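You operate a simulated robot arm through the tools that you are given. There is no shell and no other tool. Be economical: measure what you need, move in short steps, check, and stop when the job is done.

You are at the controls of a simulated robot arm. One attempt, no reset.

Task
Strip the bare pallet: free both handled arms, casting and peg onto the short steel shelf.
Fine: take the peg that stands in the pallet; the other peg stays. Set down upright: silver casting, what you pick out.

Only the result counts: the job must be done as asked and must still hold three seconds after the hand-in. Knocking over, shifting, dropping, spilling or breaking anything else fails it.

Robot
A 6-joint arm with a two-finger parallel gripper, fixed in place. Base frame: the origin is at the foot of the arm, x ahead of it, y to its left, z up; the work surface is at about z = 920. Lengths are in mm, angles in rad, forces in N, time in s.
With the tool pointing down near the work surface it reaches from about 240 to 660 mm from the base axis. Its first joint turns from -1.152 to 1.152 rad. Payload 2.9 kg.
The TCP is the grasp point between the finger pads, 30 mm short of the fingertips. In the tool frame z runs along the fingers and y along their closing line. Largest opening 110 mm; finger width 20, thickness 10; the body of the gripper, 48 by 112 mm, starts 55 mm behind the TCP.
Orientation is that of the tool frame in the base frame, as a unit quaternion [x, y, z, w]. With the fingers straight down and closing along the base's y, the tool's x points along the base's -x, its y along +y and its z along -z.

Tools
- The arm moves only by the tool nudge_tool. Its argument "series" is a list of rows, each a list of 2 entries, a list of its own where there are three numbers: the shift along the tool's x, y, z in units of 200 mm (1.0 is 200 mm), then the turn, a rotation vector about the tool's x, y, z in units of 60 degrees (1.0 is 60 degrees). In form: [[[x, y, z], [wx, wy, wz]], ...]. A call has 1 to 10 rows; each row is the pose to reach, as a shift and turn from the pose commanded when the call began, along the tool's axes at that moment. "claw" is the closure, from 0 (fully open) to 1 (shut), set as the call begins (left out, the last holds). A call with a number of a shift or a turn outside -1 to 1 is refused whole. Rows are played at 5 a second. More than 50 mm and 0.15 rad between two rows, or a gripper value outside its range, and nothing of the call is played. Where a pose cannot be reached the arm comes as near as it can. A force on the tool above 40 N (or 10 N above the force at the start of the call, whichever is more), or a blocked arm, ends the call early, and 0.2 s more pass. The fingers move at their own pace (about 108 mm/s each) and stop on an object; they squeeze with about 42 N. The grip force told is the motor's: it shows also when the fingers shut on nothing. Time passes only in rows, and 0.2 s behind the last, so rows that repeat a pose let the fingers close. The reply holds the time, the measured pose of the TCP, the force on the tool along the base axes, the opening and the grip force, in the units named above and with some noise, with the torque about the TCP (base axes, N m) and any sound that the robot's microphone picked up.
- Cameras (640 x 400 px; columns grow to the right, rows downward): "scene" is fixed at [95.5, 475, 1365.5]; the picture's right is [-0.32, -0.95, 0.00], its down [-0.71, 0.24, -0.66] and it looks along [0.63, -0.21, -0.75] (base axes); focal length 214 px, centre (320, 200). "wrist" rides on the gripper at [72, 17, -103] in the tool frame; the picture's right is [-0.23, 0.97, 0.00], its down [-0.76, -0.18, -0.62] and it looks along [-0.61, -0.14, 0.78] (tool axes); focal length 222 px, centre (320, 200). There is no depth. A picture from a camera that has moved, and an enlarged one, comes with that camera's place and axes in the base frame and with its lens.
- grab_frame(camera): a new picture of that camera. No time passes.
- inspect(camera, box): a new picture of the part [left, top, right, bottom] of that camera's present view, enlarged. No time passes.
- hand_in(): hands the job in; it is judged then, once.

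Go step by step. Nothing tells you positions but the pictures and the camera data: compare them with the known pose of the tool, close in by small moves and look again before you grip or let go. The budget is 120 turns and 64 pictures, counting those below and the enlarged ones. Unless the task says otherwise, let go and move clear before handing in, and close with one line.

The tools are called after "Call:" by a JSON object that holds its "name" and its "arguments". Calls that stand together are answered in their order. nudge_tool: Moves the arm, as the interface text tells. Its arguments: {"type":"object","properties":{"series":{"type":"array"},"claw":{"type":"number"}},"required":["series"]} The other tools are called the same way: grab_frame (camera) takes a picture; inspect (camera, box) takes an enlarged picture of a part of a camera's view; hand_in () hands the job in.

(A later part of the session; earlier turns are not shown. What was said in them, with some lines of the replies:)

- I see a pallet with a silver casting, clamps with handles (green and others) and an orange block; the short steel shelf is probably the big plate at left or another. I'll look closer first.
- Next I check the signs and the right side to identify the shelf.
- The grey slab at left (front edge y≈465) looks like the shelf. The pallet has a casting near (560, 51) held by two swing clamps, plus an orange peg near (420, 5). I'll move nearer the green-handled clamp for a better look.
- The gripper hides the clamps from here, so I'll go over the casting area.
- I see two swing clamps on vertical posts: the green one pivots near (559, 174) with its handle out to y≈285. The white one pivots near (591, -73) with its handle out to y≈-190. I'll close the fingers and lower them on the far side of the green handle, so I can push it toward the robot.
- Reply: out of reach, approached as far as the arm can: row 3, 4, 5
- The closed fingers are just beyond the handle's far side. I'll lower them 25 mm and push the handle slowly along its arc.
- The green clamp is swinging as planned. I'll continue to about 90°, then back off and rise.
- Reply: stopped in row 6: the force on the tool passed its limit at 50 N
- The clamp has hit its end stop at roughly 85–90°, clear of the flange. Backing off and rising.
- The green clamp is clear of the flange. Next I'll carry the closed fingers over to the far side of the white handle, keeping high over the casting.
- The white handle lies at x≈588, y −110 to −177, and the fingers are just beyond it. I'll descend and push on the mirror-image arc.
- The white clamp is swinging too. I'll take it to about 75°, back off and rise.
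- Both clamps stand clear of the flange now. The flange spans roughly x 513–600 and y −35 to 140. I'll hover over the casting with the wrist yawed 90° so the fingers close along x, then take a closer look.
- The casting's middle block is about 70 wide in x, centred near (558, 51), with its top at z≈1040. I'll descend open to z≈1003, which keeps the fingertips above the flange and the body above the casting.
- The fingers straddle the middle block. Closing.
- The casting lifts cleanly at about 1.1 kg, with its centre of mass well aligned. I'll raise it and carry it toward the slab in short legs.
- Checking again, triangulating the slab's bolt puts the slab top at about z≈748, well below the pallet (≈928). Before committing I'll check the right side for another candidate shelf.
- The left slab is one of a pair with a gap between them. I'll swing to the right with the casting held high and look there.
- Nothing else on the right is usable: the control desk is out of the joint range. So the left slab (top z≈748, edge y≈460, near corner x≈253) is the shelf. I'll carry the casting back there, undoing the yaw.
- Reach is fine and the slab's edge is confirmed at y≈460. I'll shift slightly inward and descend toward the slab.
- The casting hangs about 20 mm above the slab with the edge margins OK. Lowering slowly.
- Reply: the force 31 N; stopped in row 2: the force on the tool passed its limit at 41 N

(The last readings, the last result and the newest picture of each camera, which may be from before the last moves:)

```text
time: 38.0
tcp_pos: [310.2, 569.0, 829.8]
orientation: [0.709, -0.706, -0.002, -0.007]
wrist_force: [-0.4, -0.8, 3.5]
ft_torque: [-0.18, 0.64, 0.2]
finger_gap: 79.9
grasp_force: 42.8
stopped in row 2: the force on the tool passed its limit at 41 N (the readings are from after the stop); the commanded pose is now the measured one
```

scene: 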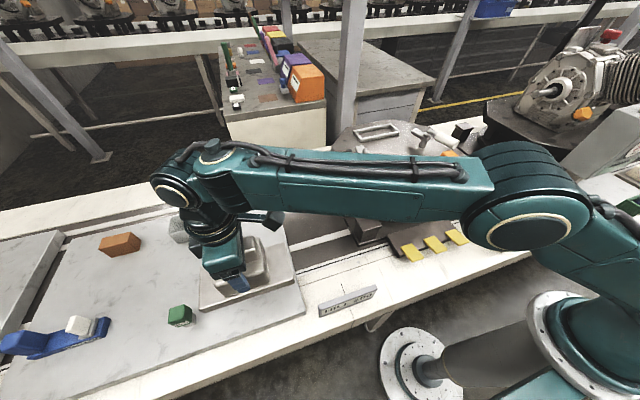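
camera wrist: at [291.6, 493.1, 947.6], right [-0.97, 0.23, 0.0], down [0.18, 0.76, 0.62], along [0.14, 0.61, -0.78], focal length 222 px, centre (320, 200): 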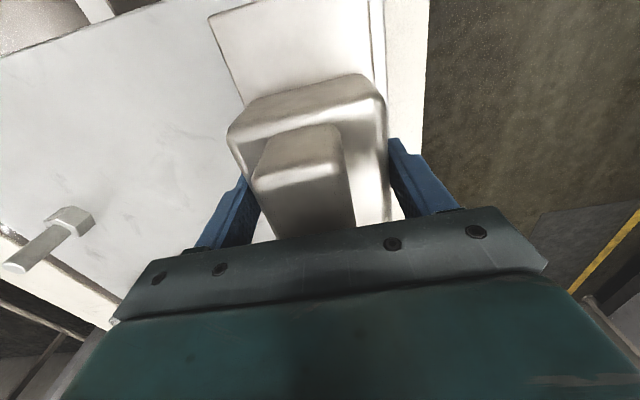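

The casting rests on the slab (contact at TCP z≈829.5). Releasing and rising.

Call:
{"name": "nudge_tool", "arguments": {"series": [[[0, 0, 0], [0, 0, 0]], [[0, 0, 0], [0, 0, 0]], [[0, 0, 0], [0, 0, 0]]], "claw": 0}}

Call:
{"name": "nudge_tool", "arguments": {"series": [[[0, 0, -0.1], [0, 0, 0]], [[0, 0, -0.3], [0, 0, 0]], [[0, 0, -0.5], [0, 0, 0]], [[0, 0, -0.7], [0, 0, 0]], [[0, 0, -0.9], [0, 0, 0]], [[0, 0, -0.9], [0, 0, 0]]]}}

Call:
{"name": "grab_frame", "arguments": {"camera": "wrist"}}

```text
time: 38.8
tcp_pos: [309.8, 568.4, 830.9]
orientation: [-0.707, 0.707, 0.002, 0.007]
wrist_force: [-0.3, -2.0, 4.3]
ft_torque: [-0.11, 0.08, 0.02]
finger_gap: 109.5
grasp_force: 0.1
```

```text
time: 40.2
tcp_pos: [309.0, 565.6, 1011.0]
orientation: [0.708, -0.706, -0.002, -0.007]
wrist_force: [0.8, 0.5, -0.7]
ft_torque: [0.01, 0.01, -0.04]
finger_gap: 110.0
grasp_force: 0.0
```

```text
24 pictures are left
camera wrist: at [291.7, 490.7, 1114.2], right [-0.97, 0.23, 0.0], down [0.17, 0.75, 0.63], along [0.15, 0.62, -0.77], focal length 222 px, centre (320, 200)
```

wrist: 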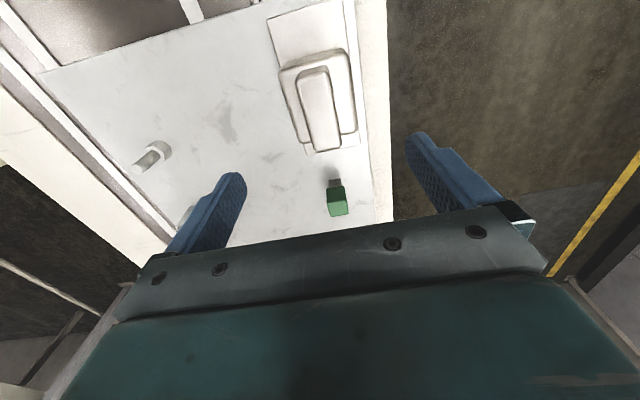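

The casting stands upright on the slab. Now I'll return toward the orange peg, undoing the yaw.

Call:
{"name": "nudge_tool", "arguments": {"series": [[[0, 0, -0.2], [-0.007, 0.012, 0.003]], [[0, 0, -0.4], [-0.007, 0.012, 0.003]], [[0.1, 0, -0.55], [-0.007, 0.012, 0.003]], [[0.3, 0, -0.55], [-0.007, 0.012, 0.003]], [[0.5, 0, -0.55], [-0.007, 0.012, 0.003]], [[0.7, 0, -0.55], [-0.007, 0.012, 0.003]], [[0.8, 0, -0.55], [-0.007, 0.012, 0.003]], [[0.8, 0, -0.55], [-0.007, 0.012, 0.003]]]}}

Call:
{"name": "nudge_tool", "arguments": {"series": [[[0.125, -0.037, 0], [0, 0, 0.12]], [[0.25, -0.075, 0], [0, 0, 0.24]], [[0.375, -0.112, 0], [0, 0, 0.36]], [[0.5, -0.15, 0], [0, 0, 0.48]], [[0.625, -0.187, 0], [0, 0, 0.6]], [[0.75, -0.225, 0], [0, 0, 0.72]], [[0.875, -0.262, 0], [0, 0, 0.84]], [[1.0, -0.3, 0], [0, 0, 0.96]]]}}

Call:
{"name": "nudge_tool", "arguments": {"series": [[[0.092, -0.172, 0], [0, 0, 0.11]], [[0.184, -0.345, 0], [0, 0, 0.22]], [[0.276, -0.517, 0], [0, 0, 0.33]], [[0.368, -0.69, 0], [0, 0, 0.44]], [[0.46, -0.862, 0], [0, 0, 0.54]], [[0.46, -0.862, 0], [0, 0, 0.54]]]}}

Call:
{"name": "grab_frame", "arguments": {"camera": "wrist"}}

```text
time: 42.0
tcp_pos: [308.9, 404.5, 1118.9]
orientation: [-0.707, 0.707, 0.001, 0.0]
wrist_force: [0.2, 0.3, -0.8]
ft_torque: [0.0, 0.0, 0.01]
finger_gap: 109.9
grasp_force: 0.0
```

```text
time: 43.8
tcp_pos: [367.4, 203.9, 1118.9]
orientation: [-0.278, 0.961, -0.001, 0.0]
wrist_force: [-0.3, -1.2, -0.1]
ft_torque: [0.0, -0.03, -0.01]
finger_gap: 110.1
grasp_force: 0.0
```

```text
time: 45.2
tcp_pos: [382.4, 9.4, 1119.3]
orientation: [0.001, 1.0, 0.001, 0.0]
wrist_force: [-0.2, -1.1, 0.7]
ft_torque: [0.01, 0.0, 0.0]
finger_gap: 110.0
grasp_force: 0.1
```

```text
23 pictures are left
camera wrist: at [309.7, 25.3, 1223.1], right [0.23, 0.97, 0.0], down [0.76, -0.18, 0.62], along [0.61, -0.14, -0.78], focal length 222 px, centre (320, 200)
```

wrist: 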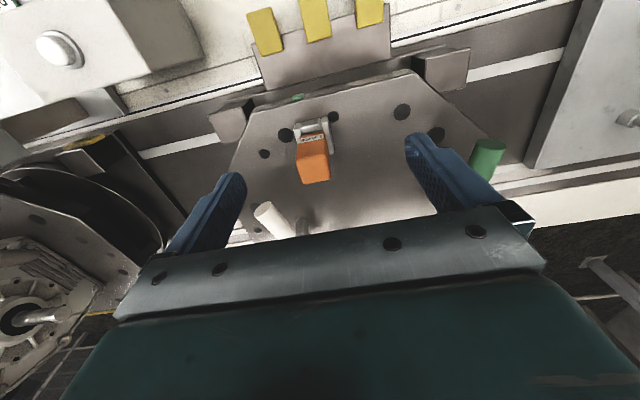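

Call:
{"name": "inspect", "arguments": {"camera": "wrist", "box": [260, 90, 370, 200]}}

Call:
{"name": "inspect", "arguments": {"camera": "scene", "box": [405, 130, 495, 200]}}

```text
3.64 times, centred on (315, 145) of wrist
camera zoom: at [309.7, 25.3, 1223.1], right [0.23, 0.97, 0.0], down [0.76, -0.18, 0.62], along [0.61, -0.14, -0.78], focal length 808 px, centre (338, 400)
```

zoom: 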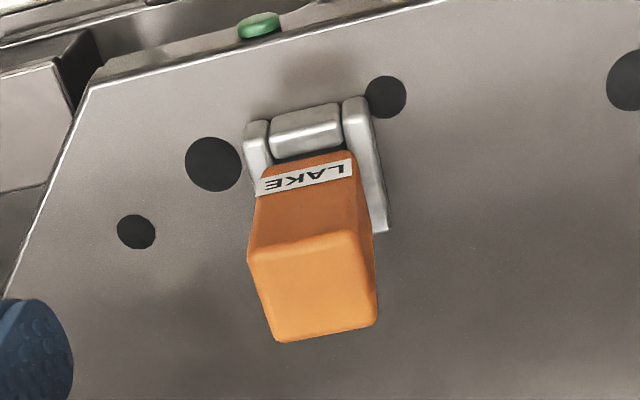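

```text
5.71 times, centred on (450, 165) of scene
camera zoom: at [95.5, 475.0, 1365.5], right [-0.32, -0.95, 0.0], down [-0.71, 0.24, -0.66], along [0.63, -0.21, -0.75], focal length 1226 px, centre (-423, 400)
```

zoom: 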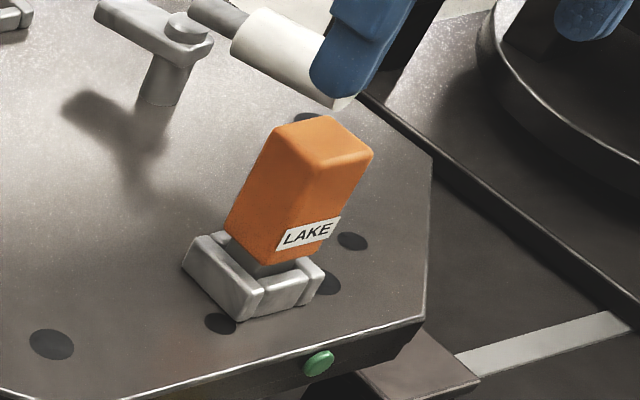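

The peg head has its top at z≈1015, is centred near (430, −9), about 33 mm square, and is axis-aligned. I'll descend straddling it with the fingers closing along y.

Call:
{"name": "nudge_tool", "arguments": {"series": [[[-0.2, -0.08, 0.1], [0, 0, 0]], [[-0.238, -0.092, 0.2], [0, 0, 0]], [[-0.238, -0.092, 0.4], [0, 0, 0]], [[-0.238, -0.092, 0.55], [0, 0, 0]], [[-0.238, -0.092, 0.63], [0, 0, 0]], [[-0.238, -0.092, 0.63], [0, 0, 0]]]}}

Call:
{"name": "grab_frame", "arguments": {"camera": "wrist"}}

Call:
{"name": "inspect", "arguments": {"camera": "scene", "box": [390, 110, 510, 200]}}

```text
time: 46.6
tcp_pos: [431.2, -8.8, 991.7]
orientation: [0.0, 1.0, 0.001, 0.0]
wrist_force: [0.5, -0.6, -0.4]
ft_torque: [0.01, 0.0, 0.02]
finger_gap: 109.8
grasp_force: 0.0
```

```text
20 pictures are left
camera wrist: at [357.5, 7.7, 1096.5], right [0.23, 0.97, 0.0], down [0.76, -0.18, 0.62], along [0.61, -0.14, -0.78], focal length 222 px, centre (320, 200)
```

wrist: 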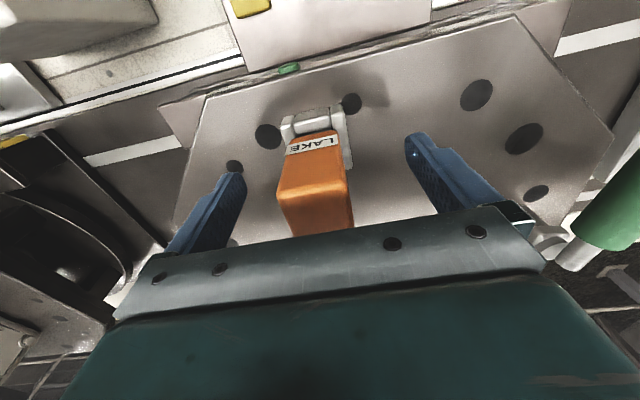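

```text
4.44 times, centred on (450, 155) of scene
camera zoom: at [95.5, 475.0, 1365.5], right [-0.32, -0.95, 0.0], down [-0.71, 0.24, -0.66], along [0.63, -0.21, -0.75], focal length 953 px, centre (-258, 400)
```

zoom: 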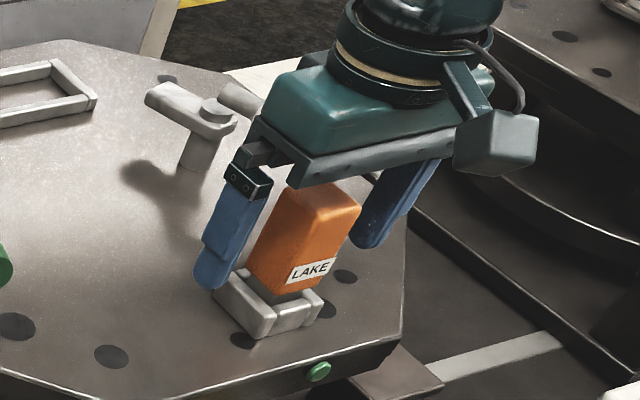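

Well centred. Close on the head and lift gently straight up.

Call:
{"name": "nudge_tool", "arguments": {"series": [[[0, 0, 0], [0, 0, 0]], [[0, 0, 0], [0, 0, 0]], [[0, 0, 0], [0, 0, 0]], [[0, 0, 0], [0, 0, 0]]], "claw": 1}}

Call:
{"name": "nudge_tool", "arguments": {"series": [[[0, 0, -0.03], [0, 0, 0]], [[0, 0, -0.07], [0, 0, 0]], [[0, 0, -0.12], [0, 0, 0]], [[0, 0, -0.2], [0, 0, 0]], [[0, 0, -0.28], [0, 0, 0]], [[0, 0, -0.28], [0, 0, 0]]]}}

Call:
{"name": "inspect", "arguments": {"camera": "scene", "box": [390, 90, 510, 200]}}

```text
time: 47.6
tcp_pos: [430.8, -9.1, 992.1]
orientation: [0.0, 1.0, 0.0, -0.001]
wrist_force: [1.3, -0.7, -0.7]
ft_torque: [-0.01, -0.01, 0.02]
finger_gap: 33.6
grasp_force: 42.0
```

```text
time: 49.0
tcp_pos: [429.4, -9.4, 1049.4]
orientation: [0.0, 1.0, 0.001, 0.0]
wrist_force: [-0.2, 0.5, -0.8]
ft_torque: [-0.04, 0.01, 0.02]
finger_gap: 33.5
grasp_force: 41.9
```

```text
3.64 times, centred on (450, 145) of scene
camera zoom: at [95.5, 475.0, 1365.5], right [-0.32, -0.95, 0.0], down [-0.71, 0.24, -0.66], along [0.63, -0.21, -0.75], focal length 780 px, centre (-153, 400)
```

zoom: 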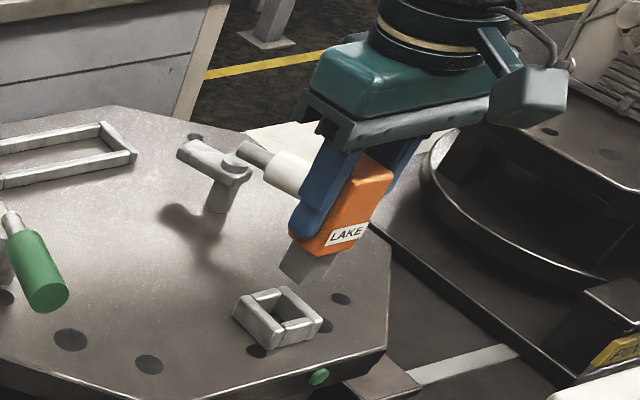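

The peg is free of its socket. I'll carry it across toward the slab at about (400, 500).

Call:
{"name": "nudge_tool", "arguments": {"series": [[[0, 0, -0.12], [0, 0, 0]], [[0, 0.1, -0.23], [0, 0, 0]], [[0.02, 0.3, -0.23], [0, 0, 0]], [[0.04, 0.5, -0.23], [0, 0, 0]], [[0.05, 0.7, -0.23], [0, 0, 0]], [[0.06, 0.87, -0.23], [0, 0, 0]], [[0.06, 1.0, -0.23], [0, 0, 0]]]}}

Call:
{"name": "nudge_tool", "arguments": {"series": [[[0.02, 0.2, 0], [0, 0, 0]], [[0.04, 0.4, 0], [0, 0, 0]], [[0.05, 0.6, 0], [0, 0, 0]], [[0.06, 0.8, 0], [0, 0, 0]], [[0.06, 1.0, 0], [0, 0, 0]]]}}

Call:
{"name": "nudge_tool", "arguments": {"series": [[[0.01, 0.15, 0.05], [0, 0, 0]], [[0.02, 0.3, 0.15], [0, 0, 0]], [[0.03, 0.43, 0.3], [0, 0, 0]], [[0.03, 0.55, 0.45], [0, 0, 0]], [[0.03, 0.55, 0.6], [0, 0, 0]], [[0.03, 0.55, 0.6], [0, 0, 0]]]}}

Call:
{"name": "grab_frame", "arguments": {"camera": "wrist"}}

Call:
{"name": "inspect", "arguments": {"camera": "scene", "box": [170, 160, 330, 320]}}

```text
time: 50.6
tcp_pos: [417.2, 192.5, 1093.6]
orientation: [0.001, 1.0, -0.001, 0.0]
wrist_force: [0.7, 1.2, -1.7]
ft_torque: [-0.02, -0.01, 0.01]
finger_gap: 33.8
grasp_force: 42.3
```

```text
time: 51.8
tcp_pos: [406.5, 392.3, 1095.0]
orientation: [0.001, 1.0, 0.0, 0.001]
wrist_force: [0.6, 0.2, -0.5]
ft_torque: [-0.05, 0.02, 0.02]
finger_gap: 33.7
grasp_force: 41.9
```

```text
time: 53.2
tcp_pos: [401.2, 501.5, 973.6]
orientation: [0.001, 1.0, -0.001, 0.001]
wrist_force: [-0.3, -0.4, -1.3]
ft_torque: [0.0, 0.01, 0.05]
finger_gap: 33.7
grasp_force: 42.1
```

```text
17 pictures are left
camera wrist: at [328.5, 518.0, 1077.7], right [0.23, 0.97, 0.0], down [0.76, -0.18, 0.62], along [0.61, -0.14, -0.78], focal length 222 px, centre (320, 200)
```

wrist: 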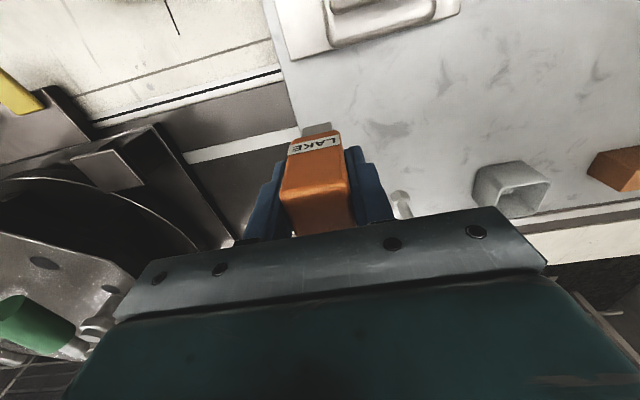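

```text
2.50 times, centred on (250, 240) of scene
camera zoom: at [95.5, 475.1, 1365.5], right [-0.32, -0.95, 0.0], down [-0.71, 0.24, -0.66], along [0.63, -0.21, -0.75], focal length 536 px, centre (495, 100)
```

zoom: 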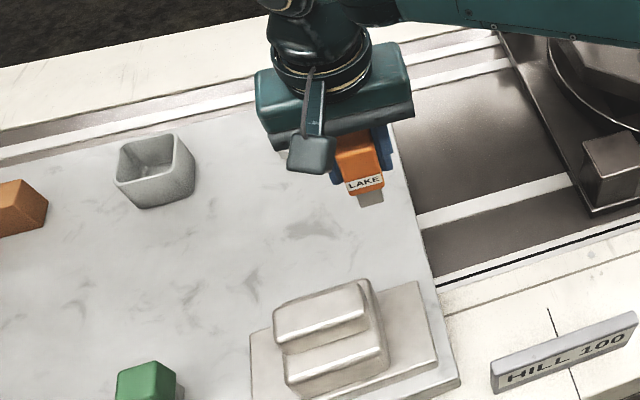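

The peg hangs over open slab, clear of the casting. Descending to just above contact.

Call:
{"name": "nudge_tool", "arguments": {"series": [[[0, 0.01, 0.2], [0, 0, 0]], [[0, 0.01, 0.4], [0, 0, 0]], [[0, 0.01, 0.52], [0, 0, 0]], [[0, 0.01, 0.6], [0, 0, 0]], [[0, 0.01, 0.65], [0, 0, 0]], [[0, 0.01, 0.65], [0, 0, 0]]]}}

Call:
{"name": "inspect", "arguments": {"camera": "scene", "box": [200, 190, 300, 290]}}

```text
time: 54.6
tcp_pos: [401.7, 502.7, 842.7]
orientation: [0.0, 1.0, 0.0, 0.001]
wrist_force: [0.3, -0.1, -1.3]
ft_torque: [0.0, 0.0, -0.01]
finger_gap: 33.6
grasp_force: 42.4
```

```text
4.00 times, centred on (250, 240) of scene
camera zoom: at [95.5, 475.0, 1365.5], right [-0.32, -0.95, 0.0], down [-0.71, 0.24, -0.66], along [0.63, -0.21, -0.75], focal length 858 px, centre (600, 40)
```

zoom: 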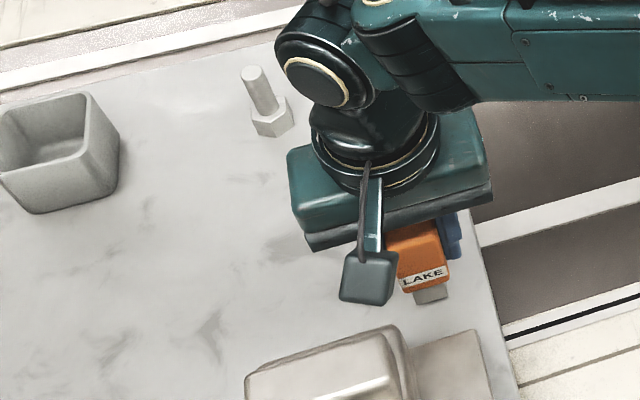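

Call:
{"name": "nudge_tool", "arguments": {"series": [[[0, 0, 0.02], [0, 0, 0]], [[0, 0, 0.04], [0, 0, 0]], [[0, 0, 0.055], [0, 0, 0]], [[0, 0, 0.07], [0, 0, 0]], [[0, 0, 0.08], [0, 0, 0]], [[0, 0, 0.08], [0, 0, 0]]]}}

Call:
{"name": "nudge_tool", "arguments": {"series": [[[0, 0, 0.01], [0, 0, 0]], [[0, 0, 0.02], [0, 0, 0]], [[0, 0, 0.02], [0, 0, 0]]]}}

```text
time: 56.0
tcp_pos: [401.8, 503.3, 831.8]
orientation: [-0.001, 1.0, 0.002, 0.002]
wrist_force: [-8.1, -8.9, 33.9]
ft_torque: [-0.69, 0.61, 0.03]
finger_gap: 33.6
grasp_force: 42.4
```

```text
time: 56.8
tcp_pos: [403.2, 504.3, 828.8]
orientation: [0.0, 1.0, 0.003, 0.002]
wrist_force: [1.4, -4.9, 34.9]
ft_torque: [-0.58, -0.19, -0.01]
finger_gap: 33.5
grasp_force: 42.2
```

It's in contact with the slab. I'll ease off the push, then open partly.

Call:
{"name": "nudge_tool", "arguments": {"series": [[[0, 0, -0.015], [0, 0, 0]], [[0, 0, -0.025], [0, 0, 0]], [[0, 0, -0.025], [0, 0, 0]]]}}

Call:
{"name": "inspect", "arguments": {"camera": "wrist", "box": [240, 80, 400, 220]}}

```text
time: 57.6
tcp_pos: [399.8, 502.8, 829.4]
orientation: [0.0, 1.0, -0.001, -0.001]
wrist_force: [4.0, 3.3, 11.7]
ft_torque: [0.25, -0.42, 0.04]
finger_gap: 33.8
grasp_force: 42.1
```

```text
2.86 times, centred on (320, 150) of wrist
camera zoom: at [327.5, 519.8, 933.4], right [0.23, 0.97, 0.0], down [0.76, -0.18, 0.62], along [0.61, -0.14, -0.78], focal length 635 px, centre (320, 343)
```

zoom: 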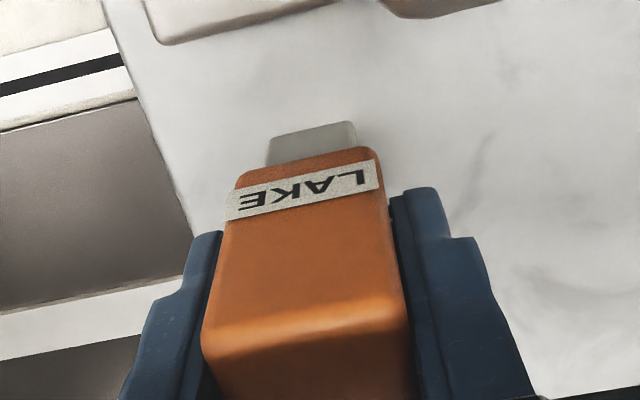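

Call:
{"name": "nudge_tool", "arguments": {"series": [[[0, 0, -0.005], [0, 0, 0]], [[0, 0, -0.005], [0, 0, 0]], [[0, 0, -0.005], [0, 0, 0]]], "claw": 0.4}}

Call:
{"name": "inspect", "arguments": {"camera": "wrist", "box": [240, 80, 400, 220]}}

```text
time: 58.4
tcp_pos: [400.3, 504.3, 830.0]
orientation: [0.0, 1.0, -0.001, 0.0]
wrist_force: [-0.1, 0.6, 0.1]
ft_torque: [0.0, 0.05, 0.02]
finger_gap: 66.1
grasp_force: 0.0
```

```text
2.86 times, centred on (320, 150) of wrist
camera zoom: at [327.9, 519.5, 934.3], right [0.23, 0.97, 0.0], down [0.76, -0.18, 0.62], along [0.61, -0.14, -0.78], focal length 635 px, centre (320, 343)
```

zoom: 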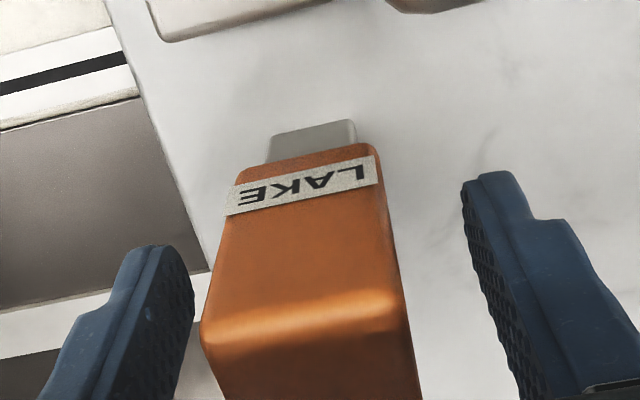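

The peg stands on its own and the fingers are clear. I'll rise straight up, then move back and check everything.

Call:
{"name": "nudge_tool", "arguments": {"series": [[[0, 0, -0.15], [0, 0, 0]], [[0, 0, -0.35], [0, 0, 0]], [[0, 0, -0.55], [0, 0, 0]], [[0, 0, -0.75], [0, 0, 0]], [[0, 0, -0.95], [0, 0, 0]], [[0, -0.2, -1.0], [0, 0, 0]], [[0, -0.45, -1.0], [0, 0, 0]], [[0, -0.7, -1.0], [0, 0, 0]], [[0, -0.95, -1.0], [0, 0, 0]]]}}

Call:
{"name": "grab_frame", "arguments": {"camera": "scene"}}

Call:
{"name": "inspect", "arguments": {"camera": "scene", "box": [170, 190, 330, 330]}}

```text
time: 60.4
tcp_pos: [400.4, 312.4, 1029.5]
orientation: [0.0, 1.0, 0.001, 0.0]
wrist_force: [-0.5, -0.5, 0.4]
ft_torque: [0.06, -0.01, 0.0]
finger_gap: 66.2
grasp_force: 0.0
```

```text
12 pictures are left
```

scene: 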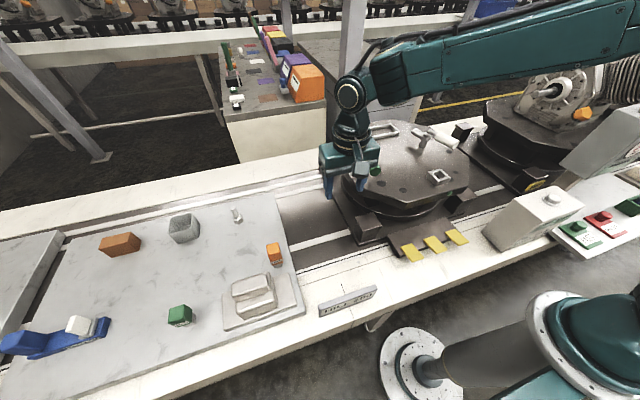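

```text
2.86 times, centred on (250, 260) of scene
camera zoom: at [95.5, 475.0, 1365.5], right [-0.32, -0.95, 0.0], down [-0.71, 0.24, -0.66], along [0.63, -0.21, -0.75], focal length 613 px, centre (520, 29)
```

zoom: 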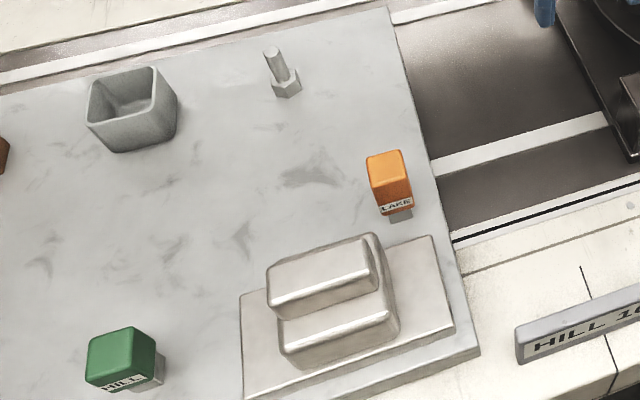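

Both parts stand upright on the slab. A final look at the clamps before handing in.

Call:
{"name": "nudge_tool", "arguments": {"series": [[[0.1, 0, -0.15], [0, 0, 0]], [[0.3, 0, -0.3], [0, 0, 0]], [[0.5, 0.1, -0.45], [0, 0, 0]], [[0.5, 0.1, -0.45], [0, 0, 0]]]}}

Call:
{"name": "inspect", "arguments": {"camera": "scene", "box": [320, 90, 500, 220]}}

```text
refused: row 3 steps farther than a row can; nothing moved
```

```text
3.08 times, centred on (410, 155) of scene
camera zoom: at [95.5, 475.0, 1365.5], right [-0.32, -0.95, 0.0], down [-0.71, 0.24, -0.66], along [0.63, -0.21, -0.75], focal length 660 px, centre (43, 338)
```

zoom: 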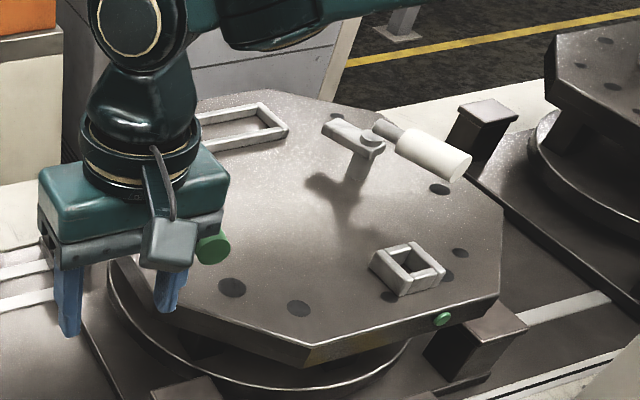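

Both clamps stand swung open. I'll raise the arm a little further clear.

Call:
{"name": "nudge_tool", "arguments": {"series": [[[0, 0, -0.15], [0, 0, 0]], [[0, 0, -0.35], [0, 0, 0]], [[0, 0, -0.55], [0, 0, 0]], [[0, 0, -0.55], [0, 0, 0]]]}}

Call:
{"name": "inspect", "arguments": {"camera": "scene", "box": [320, 90, 500, 220]}}

```text
time: 61.4
tcp_pos: [398.6, 312.0, 1139.4]
orientation: [0.0, 1.0, 0.0, 0.0]
wrist_force: [-0.3, 0.3, 0.1]
ft_torque: [-0.01, 0.01, 0.0]
finger_gap: 65.9
grasp_force: 0.0
```

```text
3.08 times, centred on (410, 155) of scene
camera zoom: at [95.5, 475.0, 1365.5], right [-0.32, -0.95, 0.0], down [-0.71, 0.24, -0.66], along [0.63, -0.21, -0.75], focal length 660 px, centre (43, 338)
```

zoom: 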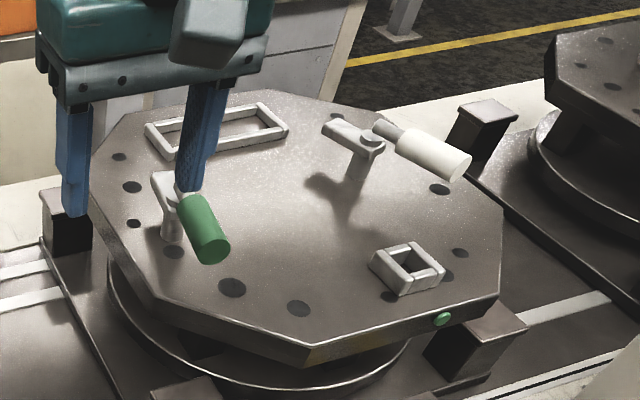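

The pallet is empty, both clamps are open, and the casting and peg stand on the slab. Handing in.

Call:
{"name": "hand_in", "arguments": {}}

```text
The job is handed in.
```

I swung both handled arms open and set the silver casting and the orange LAKE peg upright on the grey slab to the robot's left. I took that slab to be the short steel shelf, and the green HILL peg was left where it stood.
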